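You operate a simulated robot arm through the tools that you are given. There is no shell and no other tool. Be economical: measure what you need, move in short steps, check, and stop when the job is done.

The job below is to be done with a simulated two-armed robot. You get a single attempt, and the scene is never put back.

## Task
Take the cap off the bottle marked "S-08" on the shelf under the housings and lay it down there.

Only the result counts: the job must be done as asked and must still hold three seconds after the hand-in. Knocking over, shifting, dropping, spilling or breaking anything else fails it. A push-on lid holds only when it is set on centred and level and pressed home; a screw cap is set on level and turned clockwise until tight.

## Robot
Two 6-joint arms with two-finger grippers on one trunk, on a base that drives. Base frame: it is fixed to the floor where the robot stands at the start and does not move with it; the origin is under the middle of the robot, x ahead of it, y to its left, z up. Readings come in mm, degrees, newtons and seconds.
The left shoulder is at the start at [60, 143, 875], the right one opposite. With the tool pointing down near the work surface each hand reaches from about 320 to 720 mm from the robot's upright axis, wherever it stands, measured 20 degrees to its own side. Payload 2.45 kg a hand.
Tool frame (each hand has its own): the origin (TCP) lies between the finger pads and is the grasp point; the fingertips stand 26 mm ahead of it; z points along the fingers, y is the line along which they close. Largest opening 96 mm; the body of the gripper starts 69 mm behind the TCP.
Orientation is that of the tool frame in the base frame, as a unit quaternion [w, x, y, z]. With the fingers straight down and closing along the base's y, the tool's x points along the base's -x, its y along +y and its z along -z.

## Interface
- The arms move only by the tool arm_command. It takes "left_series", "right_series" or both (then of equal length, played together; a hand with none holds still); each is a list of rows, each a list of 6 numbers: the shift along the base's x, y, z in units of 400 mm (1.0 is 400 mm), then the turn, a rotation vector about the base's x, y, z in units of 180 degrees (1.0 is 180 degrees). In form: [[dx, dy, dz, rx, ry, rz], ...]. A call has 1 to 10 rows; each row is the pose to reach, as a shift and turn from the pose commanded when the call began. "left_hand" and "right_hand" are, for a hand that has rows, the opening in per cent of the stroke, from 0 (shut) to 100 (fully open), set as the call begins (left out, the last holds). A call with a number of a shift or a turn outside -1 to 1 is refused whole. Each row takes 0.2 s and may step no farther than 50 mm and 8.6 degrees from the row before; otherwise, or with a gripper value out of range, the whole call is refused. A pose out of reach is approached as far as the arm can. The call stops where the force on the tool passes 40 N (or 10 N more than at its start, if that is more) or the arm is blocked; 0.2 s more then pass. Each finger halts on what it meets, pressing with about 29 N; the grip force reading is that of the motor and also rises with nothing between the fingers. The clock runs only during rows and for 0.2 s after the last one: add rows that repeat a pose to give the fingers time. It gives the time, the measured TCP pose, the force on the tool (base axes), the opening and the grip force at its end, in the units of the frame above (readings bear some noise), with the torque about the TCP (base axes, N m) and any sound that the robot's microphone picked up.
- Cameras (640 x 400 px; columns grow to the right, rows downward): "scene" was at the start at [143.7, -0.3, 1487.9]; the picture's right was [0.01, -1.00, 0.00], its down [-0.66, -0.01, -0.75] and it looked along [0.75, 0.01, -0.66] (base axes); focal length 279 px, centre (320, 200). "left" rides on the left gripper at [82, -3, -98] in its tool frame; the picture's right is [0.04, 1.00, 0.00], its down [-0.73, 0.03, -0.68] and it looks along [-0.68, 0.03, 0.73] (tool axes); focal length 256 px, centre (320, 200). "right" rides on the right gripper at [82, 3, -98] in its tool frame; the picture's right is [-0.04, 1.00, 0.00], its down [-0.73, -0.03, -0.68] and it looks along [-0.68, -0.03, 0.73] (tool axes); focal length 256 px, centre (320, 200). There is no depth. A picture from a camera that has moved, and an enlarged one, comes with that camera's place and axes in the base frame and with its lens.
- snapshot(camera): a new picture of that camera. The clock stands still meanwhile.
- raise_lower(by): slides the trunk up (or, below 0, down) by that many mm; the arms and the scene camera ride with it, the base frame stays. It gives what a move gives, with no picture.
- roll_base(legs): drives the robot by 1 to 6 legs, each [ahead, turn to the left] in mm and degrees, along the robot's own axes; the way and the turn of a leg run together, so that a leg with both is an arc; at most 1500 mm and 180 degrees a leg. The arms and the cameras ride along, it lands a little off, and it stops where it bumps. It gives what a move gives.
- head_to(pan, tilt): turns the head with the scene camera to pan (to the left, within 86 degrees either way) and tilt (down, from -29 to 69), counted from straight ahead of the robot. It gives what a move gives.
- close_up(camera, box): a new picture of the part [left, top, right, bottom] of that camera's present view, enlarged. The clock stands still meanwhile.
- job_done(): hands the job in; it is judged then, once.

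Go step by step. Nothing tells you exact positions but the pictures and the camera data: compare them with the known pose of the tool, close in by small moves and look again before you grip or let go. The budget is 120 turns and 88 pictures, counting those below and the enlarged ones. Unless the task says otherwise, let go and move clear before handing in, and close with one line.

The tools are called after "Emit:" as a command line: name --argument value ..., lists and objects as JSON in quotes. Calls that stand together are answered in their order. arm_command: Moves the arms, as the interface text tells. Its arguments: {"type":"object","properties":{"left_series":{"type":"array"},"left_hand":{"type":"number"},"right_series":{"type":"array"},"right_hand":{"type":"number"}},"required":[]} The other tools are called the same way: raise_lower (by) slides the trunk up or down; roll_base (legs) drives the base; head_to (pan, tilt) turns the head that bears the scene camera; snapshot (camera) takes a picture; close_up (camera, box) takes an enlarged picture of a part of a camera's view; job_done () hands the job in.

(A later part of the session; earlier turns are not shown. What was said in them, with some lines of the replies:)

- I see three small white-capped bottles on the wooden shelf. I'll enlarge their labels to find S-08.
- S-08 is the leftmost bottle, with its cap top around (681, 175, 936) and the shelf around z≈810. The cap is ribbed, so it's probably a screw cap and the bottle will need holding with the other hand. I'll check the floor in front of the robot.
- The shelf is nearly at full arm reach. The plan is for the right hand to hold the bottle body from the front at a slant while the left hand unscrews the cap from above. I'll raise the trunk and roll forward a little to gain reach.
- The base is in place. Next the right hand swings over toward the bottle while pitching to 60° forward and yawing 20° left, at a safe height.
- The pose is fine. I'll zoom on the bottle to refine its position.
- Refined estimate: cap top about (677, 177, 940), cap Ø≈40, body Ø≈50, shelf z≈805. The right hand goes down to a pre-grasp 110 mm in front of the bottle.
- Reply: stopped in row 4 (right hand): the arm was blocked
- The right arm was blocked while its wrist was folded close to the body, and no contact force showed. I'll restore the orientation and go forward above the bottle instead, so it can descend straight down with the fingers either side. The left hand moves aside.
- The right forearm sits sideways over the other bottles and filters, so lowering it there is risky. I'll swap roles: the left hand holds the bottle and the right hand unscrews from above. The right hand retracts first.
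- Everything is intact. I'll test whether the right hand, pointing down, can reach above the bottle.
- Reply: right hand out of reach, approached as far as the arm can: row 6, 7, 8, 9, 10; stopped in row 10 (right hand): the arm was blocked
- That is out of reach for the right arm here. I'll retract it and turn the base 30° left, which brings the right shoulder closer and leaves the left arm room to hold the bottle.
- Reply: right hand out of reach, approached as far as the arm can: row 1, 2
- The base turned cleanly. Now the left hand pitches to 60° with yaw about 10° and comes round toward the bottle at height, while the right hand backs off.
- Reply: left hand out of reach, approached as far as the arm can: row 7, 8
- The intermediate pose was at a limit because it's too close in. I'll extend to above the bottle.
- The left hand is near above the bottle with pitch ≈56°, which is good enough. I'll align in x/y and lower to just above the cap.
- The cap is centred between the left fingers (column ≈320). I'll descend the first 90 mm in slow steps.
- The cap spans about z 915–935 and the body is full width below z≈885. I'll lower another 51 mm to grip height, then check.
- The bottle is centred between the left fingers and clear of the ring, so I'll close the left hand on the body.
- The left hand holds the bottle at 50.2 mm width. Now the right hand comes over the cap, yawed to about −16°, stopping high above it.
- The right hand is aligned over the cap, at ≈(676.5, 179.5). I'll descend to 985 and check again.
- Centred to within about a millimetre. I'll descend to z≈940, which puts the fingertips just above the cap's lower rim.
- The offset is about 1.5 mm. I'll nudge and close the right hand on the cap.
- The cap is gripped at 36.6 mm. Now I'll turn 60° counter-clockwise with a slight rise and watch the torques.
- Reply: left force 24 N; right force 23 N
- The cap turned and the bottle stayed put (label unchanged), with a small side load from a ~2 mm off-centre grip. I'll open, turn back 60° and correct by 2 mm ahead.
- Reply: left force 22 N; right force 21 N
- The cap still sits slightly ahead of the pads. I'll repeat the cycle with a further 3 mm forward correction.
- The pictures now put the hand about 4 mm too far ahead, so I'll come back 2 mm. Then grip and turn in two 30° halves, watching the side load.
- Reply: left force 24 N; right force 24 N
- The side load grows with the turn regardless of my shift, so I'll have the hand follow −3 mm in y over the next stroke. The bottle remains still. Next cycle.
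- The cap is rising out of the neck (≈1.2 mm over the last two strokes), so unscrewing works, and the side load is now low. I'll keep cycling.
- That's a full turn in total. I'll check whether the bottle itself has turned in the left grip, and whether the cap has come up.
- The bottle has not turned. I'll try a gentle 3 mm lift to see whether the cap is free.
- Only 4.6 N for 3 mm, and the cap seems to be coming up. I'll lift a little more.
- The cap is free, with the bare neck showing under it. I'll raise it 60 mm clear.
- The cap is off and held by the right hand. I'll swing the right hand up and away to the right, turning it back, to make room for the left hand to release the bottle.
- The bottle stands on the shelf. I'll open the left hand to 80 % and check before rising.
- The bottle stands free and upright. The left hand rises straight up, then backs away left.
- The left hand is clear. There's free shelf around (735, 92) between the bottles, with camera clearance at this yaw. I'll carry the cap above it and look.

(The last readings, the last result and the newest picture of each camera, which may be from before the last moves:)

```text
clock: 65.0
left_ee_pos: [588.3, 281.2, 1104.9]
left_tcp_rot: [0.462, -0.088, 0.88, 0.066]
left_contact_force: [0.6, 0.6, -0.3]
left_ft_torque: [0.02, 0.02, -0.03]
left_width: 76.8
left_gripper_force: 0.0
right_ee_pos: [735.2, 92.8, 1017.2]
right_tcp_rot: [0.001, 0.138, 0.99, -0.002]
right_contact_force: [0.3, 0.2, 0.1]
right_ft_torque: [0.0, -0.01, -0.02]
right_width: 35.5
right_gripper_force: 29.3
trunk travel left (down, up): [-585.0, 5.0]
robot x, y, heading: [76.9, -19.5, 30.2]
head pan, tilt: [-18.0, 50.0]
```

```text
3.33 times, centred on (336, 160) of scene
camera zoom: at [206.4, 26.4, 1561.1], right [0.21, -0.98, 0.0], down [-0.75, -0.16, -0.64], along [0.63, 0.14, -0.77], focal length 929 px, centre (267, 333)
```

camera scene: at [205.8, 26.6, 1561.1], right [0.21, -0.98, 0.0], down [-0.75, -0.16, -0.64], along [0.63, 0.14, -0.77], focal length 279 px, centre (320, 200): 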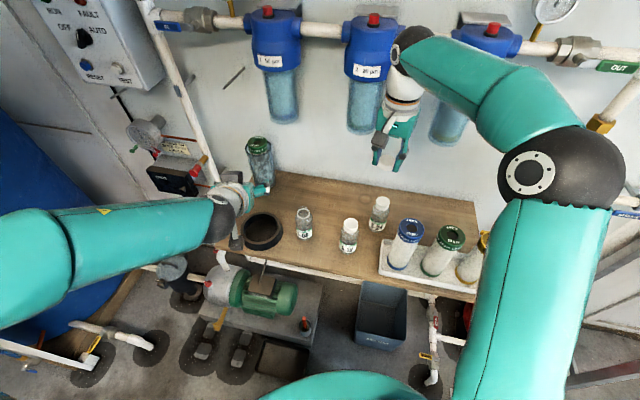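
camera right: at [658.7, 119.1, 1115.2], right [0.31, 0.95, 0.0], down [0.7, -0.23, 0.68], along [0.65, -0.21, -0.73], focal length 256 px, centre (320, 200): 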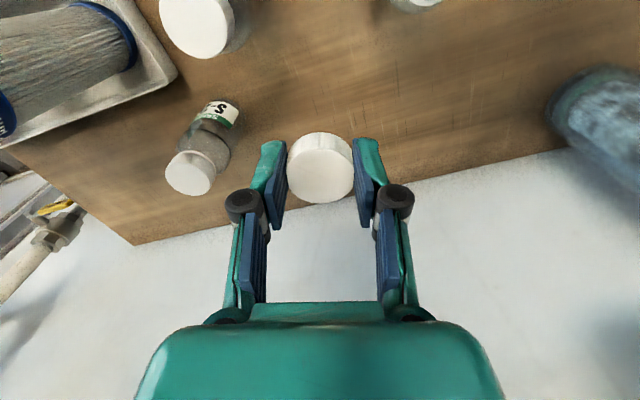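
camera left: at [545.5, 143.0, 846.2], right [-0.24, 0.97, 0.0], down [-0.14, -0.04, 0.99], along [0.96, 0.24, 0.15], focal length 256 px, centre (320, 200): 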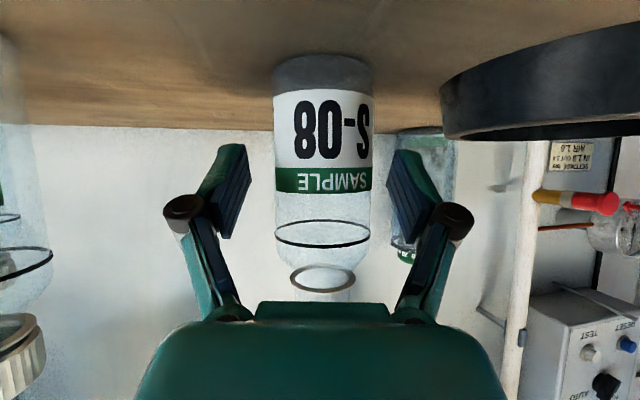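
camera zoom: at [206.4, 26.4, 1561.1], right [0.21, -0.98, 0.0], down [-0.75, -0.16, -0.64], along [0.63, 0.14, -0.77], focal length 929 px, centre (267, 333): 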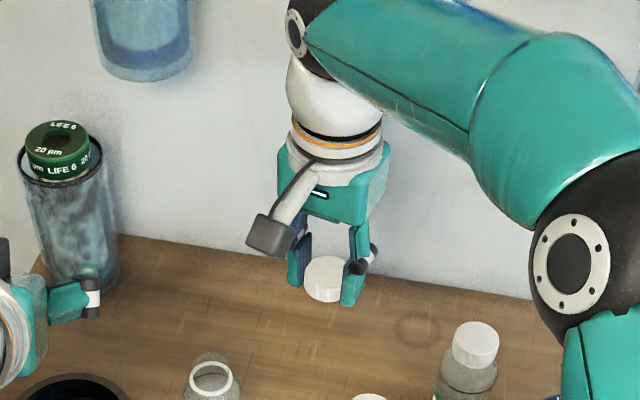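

All clear. I'll lower to z≈900 and check the elbow and neighbours.

Emit:
arm_command --right_series '[[0, 0, -0.1, 0, 0, 0], [0, 0, -0.2, 0, 0, 0], [0, 0, -0.2925, 0, 0, 0], [0, 0, -0.2925, 0, 0, 0]]'

Emit:
snapshot --camera "scene"

Emit:
snapshot --camera "left"

Emit:
snapshot --camera "right"

```text
clock: 66.0
left_ee_pos: [588.4, 280.9, 1105.2]
left_tcp_rot: [0.462, -0.089, 0.88, 0.067]
left_contact_force: [0.2, -0.7, 0.2]
left_ft_torque: [-0.01, -0.03, -0.02]
left_width: 76.5
left_gripper_force: 0.1
right_ee_pos: [734.6, 89.8, 900.4]
right_tcp_rot: [0.001, 0.138, 0.99, -0.001]
right_contact_force: [0.1, 0.3, -0.4]
right_ft_torque: [-0.03, 0.0, 0.03]
right_width: 35.5
right_gripper_force: 29.3
trunk travel left (down, up): [-585.0, 5.0]
robot x, y, heading: [82.8, -21.1, 30.2]
head pan, tilt: [-18.0, 50.0]
```

```text
23 pictures are left
camera scene: at [206.4, 25.9, 1561.1], right [0.21, -0.98, 0.0], down [-0.75, -0.16, -0.64], along [0.63, 0.14, -0.77], focal length 279 px, centre (320, 200)
```

scene: 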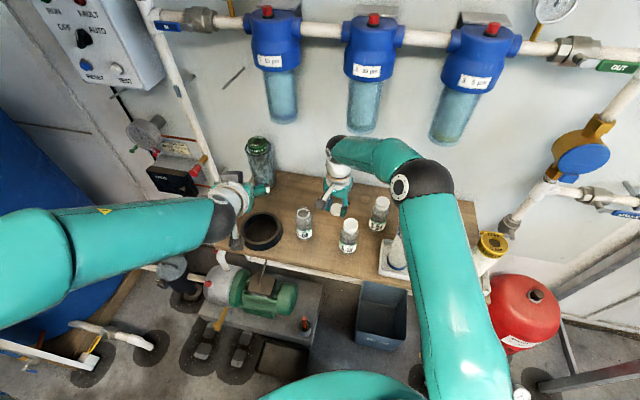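

```text
22 pictures are left
camera left: at [464.2, 247.6, 1093.7], right [-0.24, 0.97, 0.0], down [-0.14, -0.04, 0.99], along [0.96, 0.24, 0.15], focal length 256 px, centre (320, 200)
```

left: 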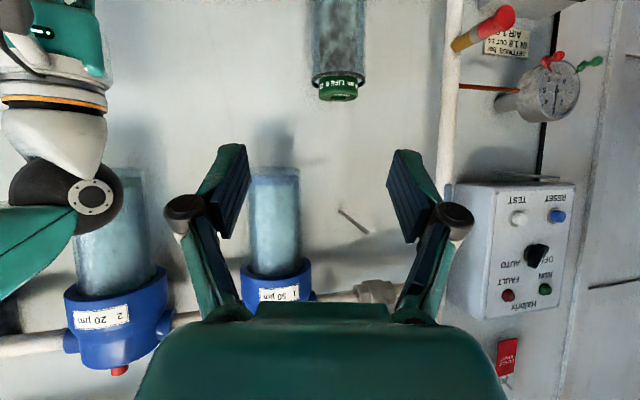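

```text
21 pictures are left
camera right: at [658.3, 117.7, 998.2], right [0.31, 0.95, 0.0], down [0.7, -0.23, 0.68], along [0.65, -0.21, -0.73], focal length 256 px, centre (320, 200)
```

right: 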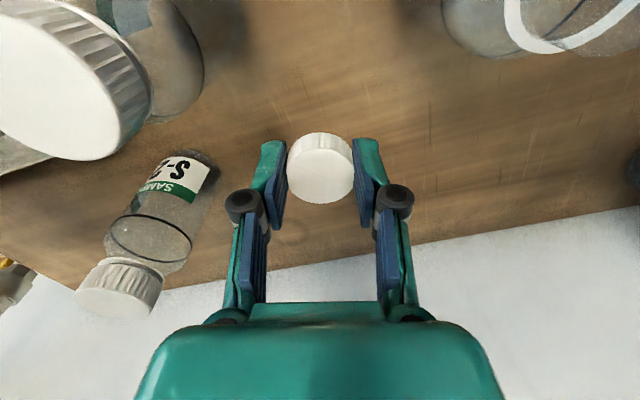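

Still clear everywhere. I'll lower another 45 mm and check the elbow against the filters again.

Emit:
arm_command --right_series '[[0, 0, -0.05, 0, 0, 0], [0, 0, -0.1, 0, 0, 0], [0, 0, -0.12, 0, 0, 0], [0, 0, -0.12, 0, 0, 0]]'

Emit:
close_up --camera "scene" --box '[280, 110, 520, 260]'

Emit:
snapshot --camera "right"

```text
clock: 67.0
left_ee_pos: [588.4, 280.6, 1105.1]
left_tcp_rot: [0.461, -0.09, 0.88, 0.067]
left_contact_force: [0.5, 0.1, 1.8]
left_ft_torque: [0.01, 0.01, -0.02]
left_width: 76.6
left_gripper_force: 0.0
right_ee_pos: [736.7, 89.4, 853.6]
right_tcp_rot: [0.0, 0.138, 0.99, -0.001]
right_contact_force: [-0.2, 1.0, -0.1]
right_ft_torque: [0.01, 0.01, 0.01]
right_width: 35.5
right_gripper_force: 29.1
trunk travel left (down, up): [-585.0, 5.0]
robot x, y, heading: [82.3, -18.8, 30.1]
head pan, tilt: [-18.0, 50.0]
```

```text
2.67 times, centred on (400, 185) of scene
camera zoom: at [206.9, 26.1, 1561.0], right [0.21, -0.98, 0.0], down [-0.75, -0.16, -0.64], along [0.63, 0.14, -0.77], focal length 743 px, centre (107, 240)
```

zoom: 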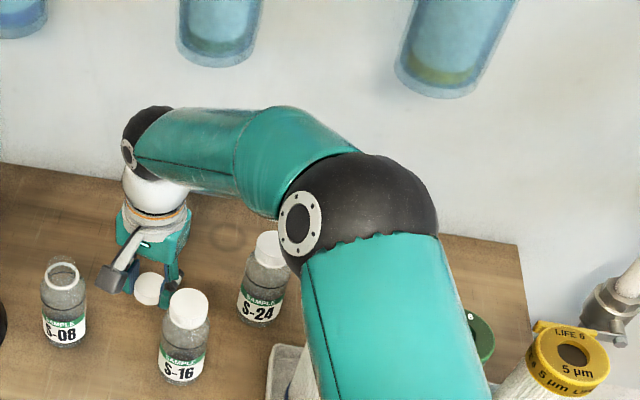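

```text
19 pictures are left
camera right: at [659.9, 117.1, 951.0], right [0.31, 0.95, 0.0], down [0.7, -0.23, 0.68], along [0.65, -0.21, -0.73], focal length 256 px, centre (320, 200)
```

right: 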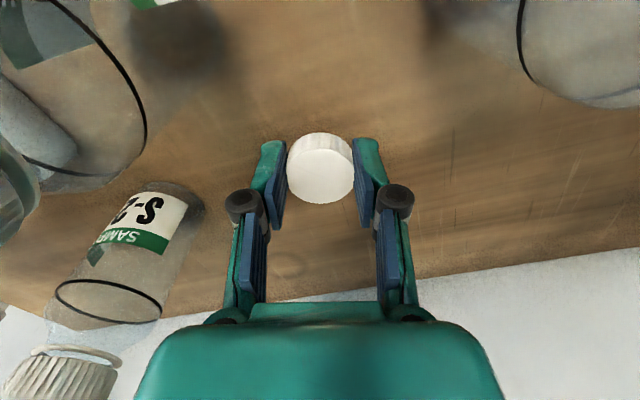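

Clearances are OK. I'll lower slowly in small steps toward the shelf, watching for contact.

Emit:
arm_command --right_series '[[0, 0, -0.0075, 0, 0, 0], [0, 0, -0.015, 0, 0, 0], [0, 0, -0.0225, 0, 0, 0], [0, 0, -0.03, 0, 0, 0], [0, 0, -0.0375, 0, 0, 0]]'

Emit:
close_up --camera "right" --box '[220, 80, 420, 205]'

Emit:
close_up --camera "scene" --box '[290, 170, 380, 226]'

```text
clock: 68.2
left_ee_pos: [589.2, 279.9, 1104.9]
left_tcp_rot: [0.461, -0.089, 0.88, 0.067]
left_contact_force: [1.4, 0.4, -0.7]
left_ft_torque: [-0.05, 0.02, -0.02]
left_width: 76.8
left_gripper_force: 0.1
right_ee_pos: [736.6, 90.7, 836.0]
right_tcp_rot: [0.0, 0.138, 0.99, -0.002]
right_contact_force: [-0.4, 0.0, -0.1]
right_ft_torque: [-0.02, 0.0, 0.0]
right_width: 35.7
right_gripper_force: 29.1
trunk travel left (down, up): [-585.0, 5.0]
robot x, y, heading: [81.7, -18.8, 30.2]
head pan, tilt: [-18.0, 50.0]
```

```text
3.20 times, centred on (320, 142) of right
camera zoom: at [659.9, 118.1, 934.8], right [0.31, 0.95, 0.0], down [0.7, -0.23, 0.68], along [0.64, -0.21, -0.73], focal length 819 px, centre (320, 384)
```

zoom: 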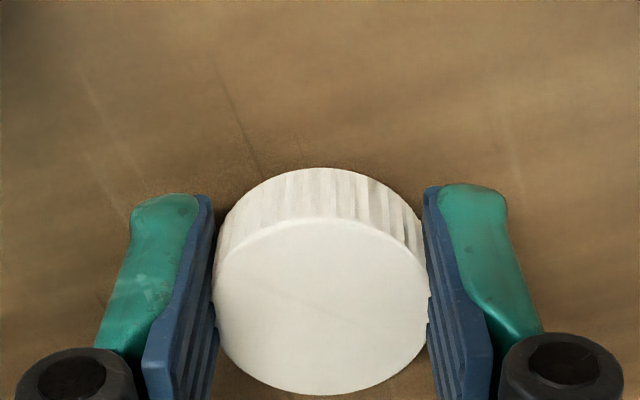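

```text
7.11 times, centred on (335, 198) of scene
camera zoom: at [207.0, 26.1, 1561.0], right [0.21, -0.98, 0.0], down [-0.75, -0.16, -0.64], along [0.63, 0.14, -0.77], focal length 1982 px, centre (213, 214)
```

zoom: 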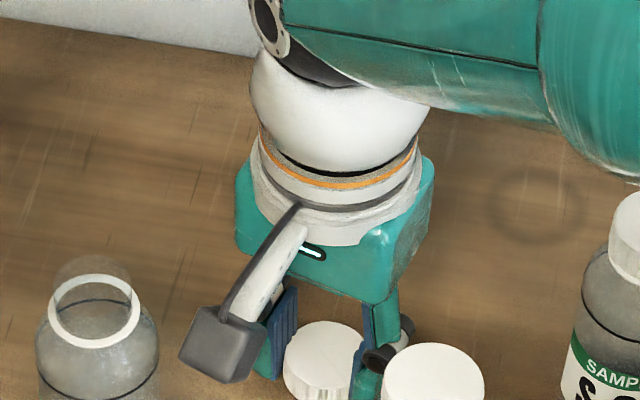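

No contact yet at 836. I'll continue in finer steps.

Emit:
arm_command --right_series '[[0, 0, -0.0025, 0, 0, 0], [0, 0, -0.005, 0, 0, 0], [0, 0, -0.0075, 0, 0, 0], [0, 0, -0.01, 0, 0, 0]]'

```text
clock: 69.2
left_ee_pos: [588.5, 281.2, 1105.1]
left_tcp_rot: [0.461, -0.089, 0.881, 0.067]
left_contact_force: [0.3, -0.4, -0.2]
left_ft_torque: [-0.02, -0.01, 0.01]
left_width: 76.7
left_gripper_force: 0.1
right_ee_pos: [737.8, 91.1, 832.7]
right_tcp_rot: [0.0, 0.138, 0.99, -0.001]
right_contact_force: [-0.2, -0.3, -0.5]
right_ft_torque: [0.01, 0.03, 0.03]
right_width: 35.4
right_gripper_force: 28.9
trunk travel left (down, up): [-585.0, 5.0]
robot x, y, heading: [79.6, -17.2, 30.4]
head pan, tilt: [-18.0, 50.0]
```

Emit:
arm_command --right_series '[[0, 0, -0.0025, 0, 0, 0], [0, 0, -0.005, 0, 0, 0], [0, 0, -0.0075, 0, 0, 0]]'

Emit:
close_up --camera "right" --box '[220, 80, 420, 205]'

```text
clock: 70.0
left_ee_pos: [588.7, 280.5, 1104.7]
left_tcp_rot: [0.46, -0.089, 0.881, 0.067]
left_contact_force: [-0.1, -0.3, 0.3]
left_ft_torque: [0.0, -0.02, -0.02]
left_width: 77.0
left_gripper_force: 0.0
right_ee_pos: [737.2, 90.4, 830.6]
right_tcp_rot: [-0.001, 0.139, 0.99, -0.001]
right_contact_force: [0.1, -0.3, 1.1]
right_ft_torque: [0.0, 0.02, -0.01]
right_width: 35.4
right_gripper_force: 28.9
trunk travel left (down, up): [-585.0, 5.0]
robot x, y, heading: [80.0, -20.4, 30.5]
head pan, tilt: [-18.0, 50.0]
```

```text
3.20 times, centred on (320, 142) of right
camera zoom: at [659.9, 117.5, 928.0], right [0.31, 0.95, 0.0], down [0.7, -0.23, 0.68], along [0.64, -0.21, -0.73], focal length 819 px, centre (320, 384)
```

zoom: 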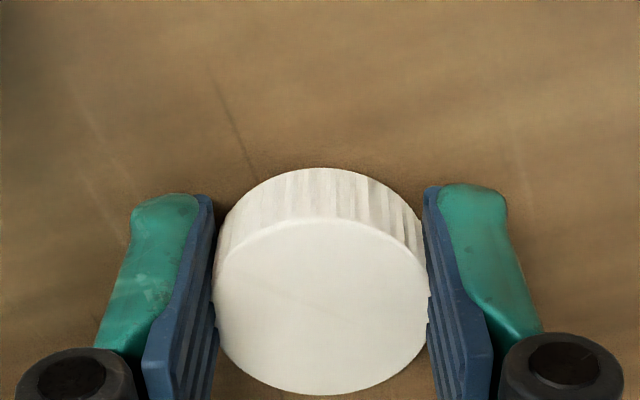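

Still no contact, so I'll go a little further.

Emit:
arm_command --right_series '[[0, 0, -0.0025, 0, 0, 0], [0, 0, -0.005, 0, 0, 0], [0, 0, -0.0075, 0, 0, 0]]'

Emit:
arm_command --right_series '[[0, 0, -0.0025, 0, 0, 0], [0, 0, -0.005, 0, 0, 0]]'

```text
clock: 70.8
left_ee_pos: [586.8, 280.3, 1106.1]
left_tcp_rot: [0.462, -0.088, 0.88, 0.066]
left_contact_force: [0.5, 0.0, 0.0]
left_ft_torque: [0.01, 0.0, -0.01]
left_width: 76.6
left_gripper_force: 0.0
right_ee_pos: [736.8, 90.4, 828.5]
right_tcp_rot: [0.003, 0.138, 0.99, 0.0]
right_contact_force: [-0.3, -2.2, 13.7]
right_ft_torque: [-0.25, -0.24, -0.04]
right_width: 35.5
right_gripper_force: 29.1
trunk travel left (down, up): [-585.0, 5.0]
robot x, y, heading: [79.5, -18.0, 30.1]
head pan, tilt: [-18.0, 50.0]
```

```text
clock: 71.4
left_ee_pos: [584.9, 279.4, 1106.7]
left_tcp_rot: [0.463, -0.088, 0.88, 0.066]
left_contact_force: [-0.4, 0.1, 0.3]
left_ft_torque: [0.01, 0.02, 0.0]
left_width: 76.9
left_gripper_force: 0.0
right_ee_pos: [735.9, 91.2, 828.1]
right_tcp_rot: [0.003, 0.139, 0.99, 0.002]
right_contact_force: [2.5, -2.6, 27.4]
right_ft_torque: [-0.29, -0.43, -0.02]
right_width: 35.7
right_gripper_force: 28.5
trunk travel left (down, up): [-585.0, 5.0]
robot x, y, heading: [79.4, -22.3, 30.4]
head pan, tilt: [-18.0, 50.0]
```

The cap is on the shelf at 27 N. I'll ease up 2.5 mm to unload, then open.

Emit:
arm_command --right_series '[[0, 0, 0.003, 0, 0, 0], [0, 0, 0.006, 0, 0, 0], [0, 0, 0.007, 0, 0, 0]]'

Emit:
arm_command --right_series '[[0, 0, 0, 0, 0, 0], [0, 0, 0, 0, 0, 0], [0, 0, 0, 0, 0, 0]]' --right_hand 62

Emit:
snapshot --camera "right"

```text
clock: 72.2
left_ee_pos: [586.2, 281.1, 1105.9]
left_tcp_rot: [0.462, -0.09, 0.88, 0.068]
left_contact_force: [0.5, 0.0, 0.0]
left_ft_torque: [-0.04, 0.01, 0.04]
left_width: 77.2
left_gripper_force: 0.1
right_ee_pos: [736.2, 91.8, 827.6]
right_tcp_rot: [0.0, 0.139, 0.99, -0.001]
right_contact_force: [5.1, 0.6, 17.3]
right_ft_torque: [-0.01, -0.45, 0.05]
right_width: 35.4
right_gripper_force: 28.7
trunk travel left (down, up): [-585.0, 5.0]
robot x, y, heading: [80.0, -19.0, 30.3]
head pan, tilt: [-18.0, 50.0]
```

```text
clock: 73.0
left_ee_pos: [588.0, 281.0, 1106.0]
left_tcp_rot: [0.461, -0.089, 0.88, 0.067]
left_contact_force: [0.5, 0.3, 0.5]
left_ft_torque: [0.02, 0.0, 0.0]
left_width: 76.8
left_gripper_force: 0.0
right_ee_pos: [737.1, 90.4, 825.5]
right_tcp_rot: [0.0, 0.138, 0.99, -0.002]
right_contact_force: [-0.9, -0.1, 0.6]
right_ft_torque: [0.0, 0.03, 0.0]
right_width: 59.3
right_gripper_force: 0.1
trunk travel left (down, up): [-585.0, 5.0]
robot x, y, heading: [79.6, -21.2, 30.3]
head pan, tilt: [-18.0, 50.0]
```

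```text
15 pictures are left
camera right: at [659.4, 118.3, 924.5], right [0.31, 0.95, 0.0], down [0.7, -0.23, 0.68], along [0.64, -0.21, -0.73], focal length 256 px, centre (320, 200)
```

right: 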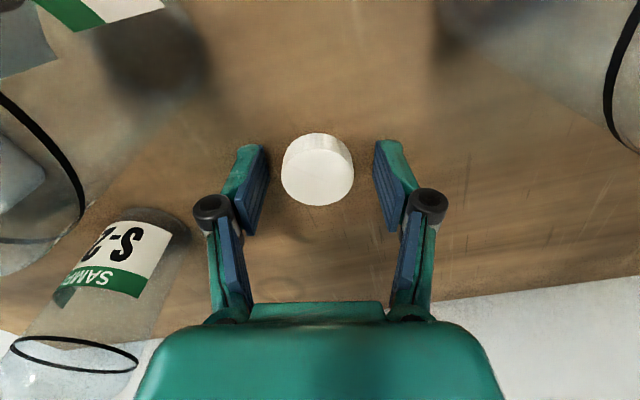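

The cap rests flat on the shelf and is released. I'll raise the right hand straight up and clear.

Emit:
arm_command --right_series '[[0, 0, 0.04, 0, 0, 0], [0, 0, 0.1, 0, 0, 0], [0, 0, 0.2, 0, 0, 0], [0, 0, 0.3, 0, 0, 0], [0, 0, 0.42, 0, 0, 0], [0, 0, 0.54, 0, 0, 0], [-0.03, -0.08, 0.62, 0, 0, 0], [-0.08, -0.18, 0.67, 0, 0, 0], [-0.13, -0.28, 0.7, 0, 0, 0]]'

Emit:
snapshot --camera "scene"

Emit:
close_up --camera "scene" --box '[230, 150, 422, 270]'

```text
clock: 75.0
left_ee_pos: [586.6, 279.6, 1106.2]
left_tcp_rot: [0.462, -0.089, 0.88, 0.068]
left_contact_force: [-0.2, -0.3, -0.5]
left_ft_torque: [0.03, 0.02, -0.01]
left_width: 76.9
left_gripper_force: 0.1
right_ee_pos: [684.6, -21.8, 1109.2]
right_tcp_rot: [0.001, 0.137, 0.991, -0.001]
right_contact_force: [0.3, -0.4, -0.2]
right_ft_torque: [-0.02, 0.03, 0.0]
right_width: 59.4
right_gripper_force: 0.0
trunk travel left (down, up): [-585.0, 5.0]
robot x, y, heading: [80.3, -16.2, 30.4]
head pan, tilt: [-18.0, 50.0]
```

```text
14 pictures are left
camera scene: at [205.3, 24.5, 1561.2], right [0.21, -0.98, 0.0], down [-0.75, -0.16, -0.64], along [0.63, 0.14, -0.77], focal length 279 px, centre (320, 200)
```

scene: 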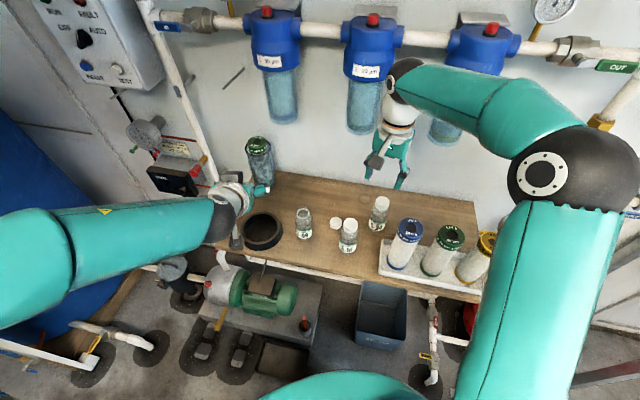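

```text
3.33 times, centred on (326, 210) of scene
camera zoom: at [205.3, 24.5, 1561.2], right [0.21, -0.98, 0.0], down [-0.75, -0.16, -0.64], along [0.63, 0.14, -0.77], focal length 929 px, centre (300, 167)
```

zoom: 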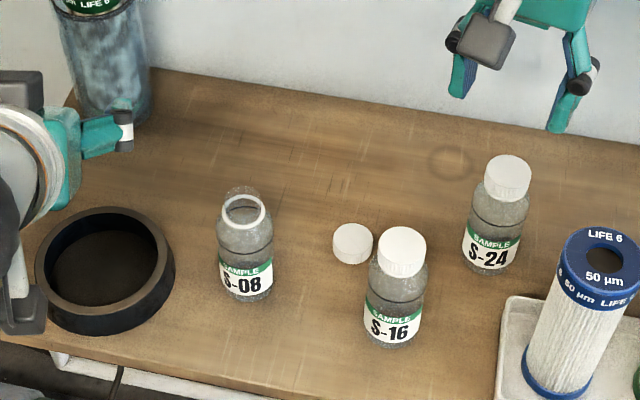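

S-08 stands open and upright, its cap lies on the shelf, and nothing else has moved. Both hands are empty and clear, so I'm handing in.

Emit:
job_done

```text
The job is handed in.
```

I unscrewed the cap from bottle S-08 and laid it flat on the shelf under the housings, between the bottles; S-08 stands open and upright, and the last picture shows nothing else moved.
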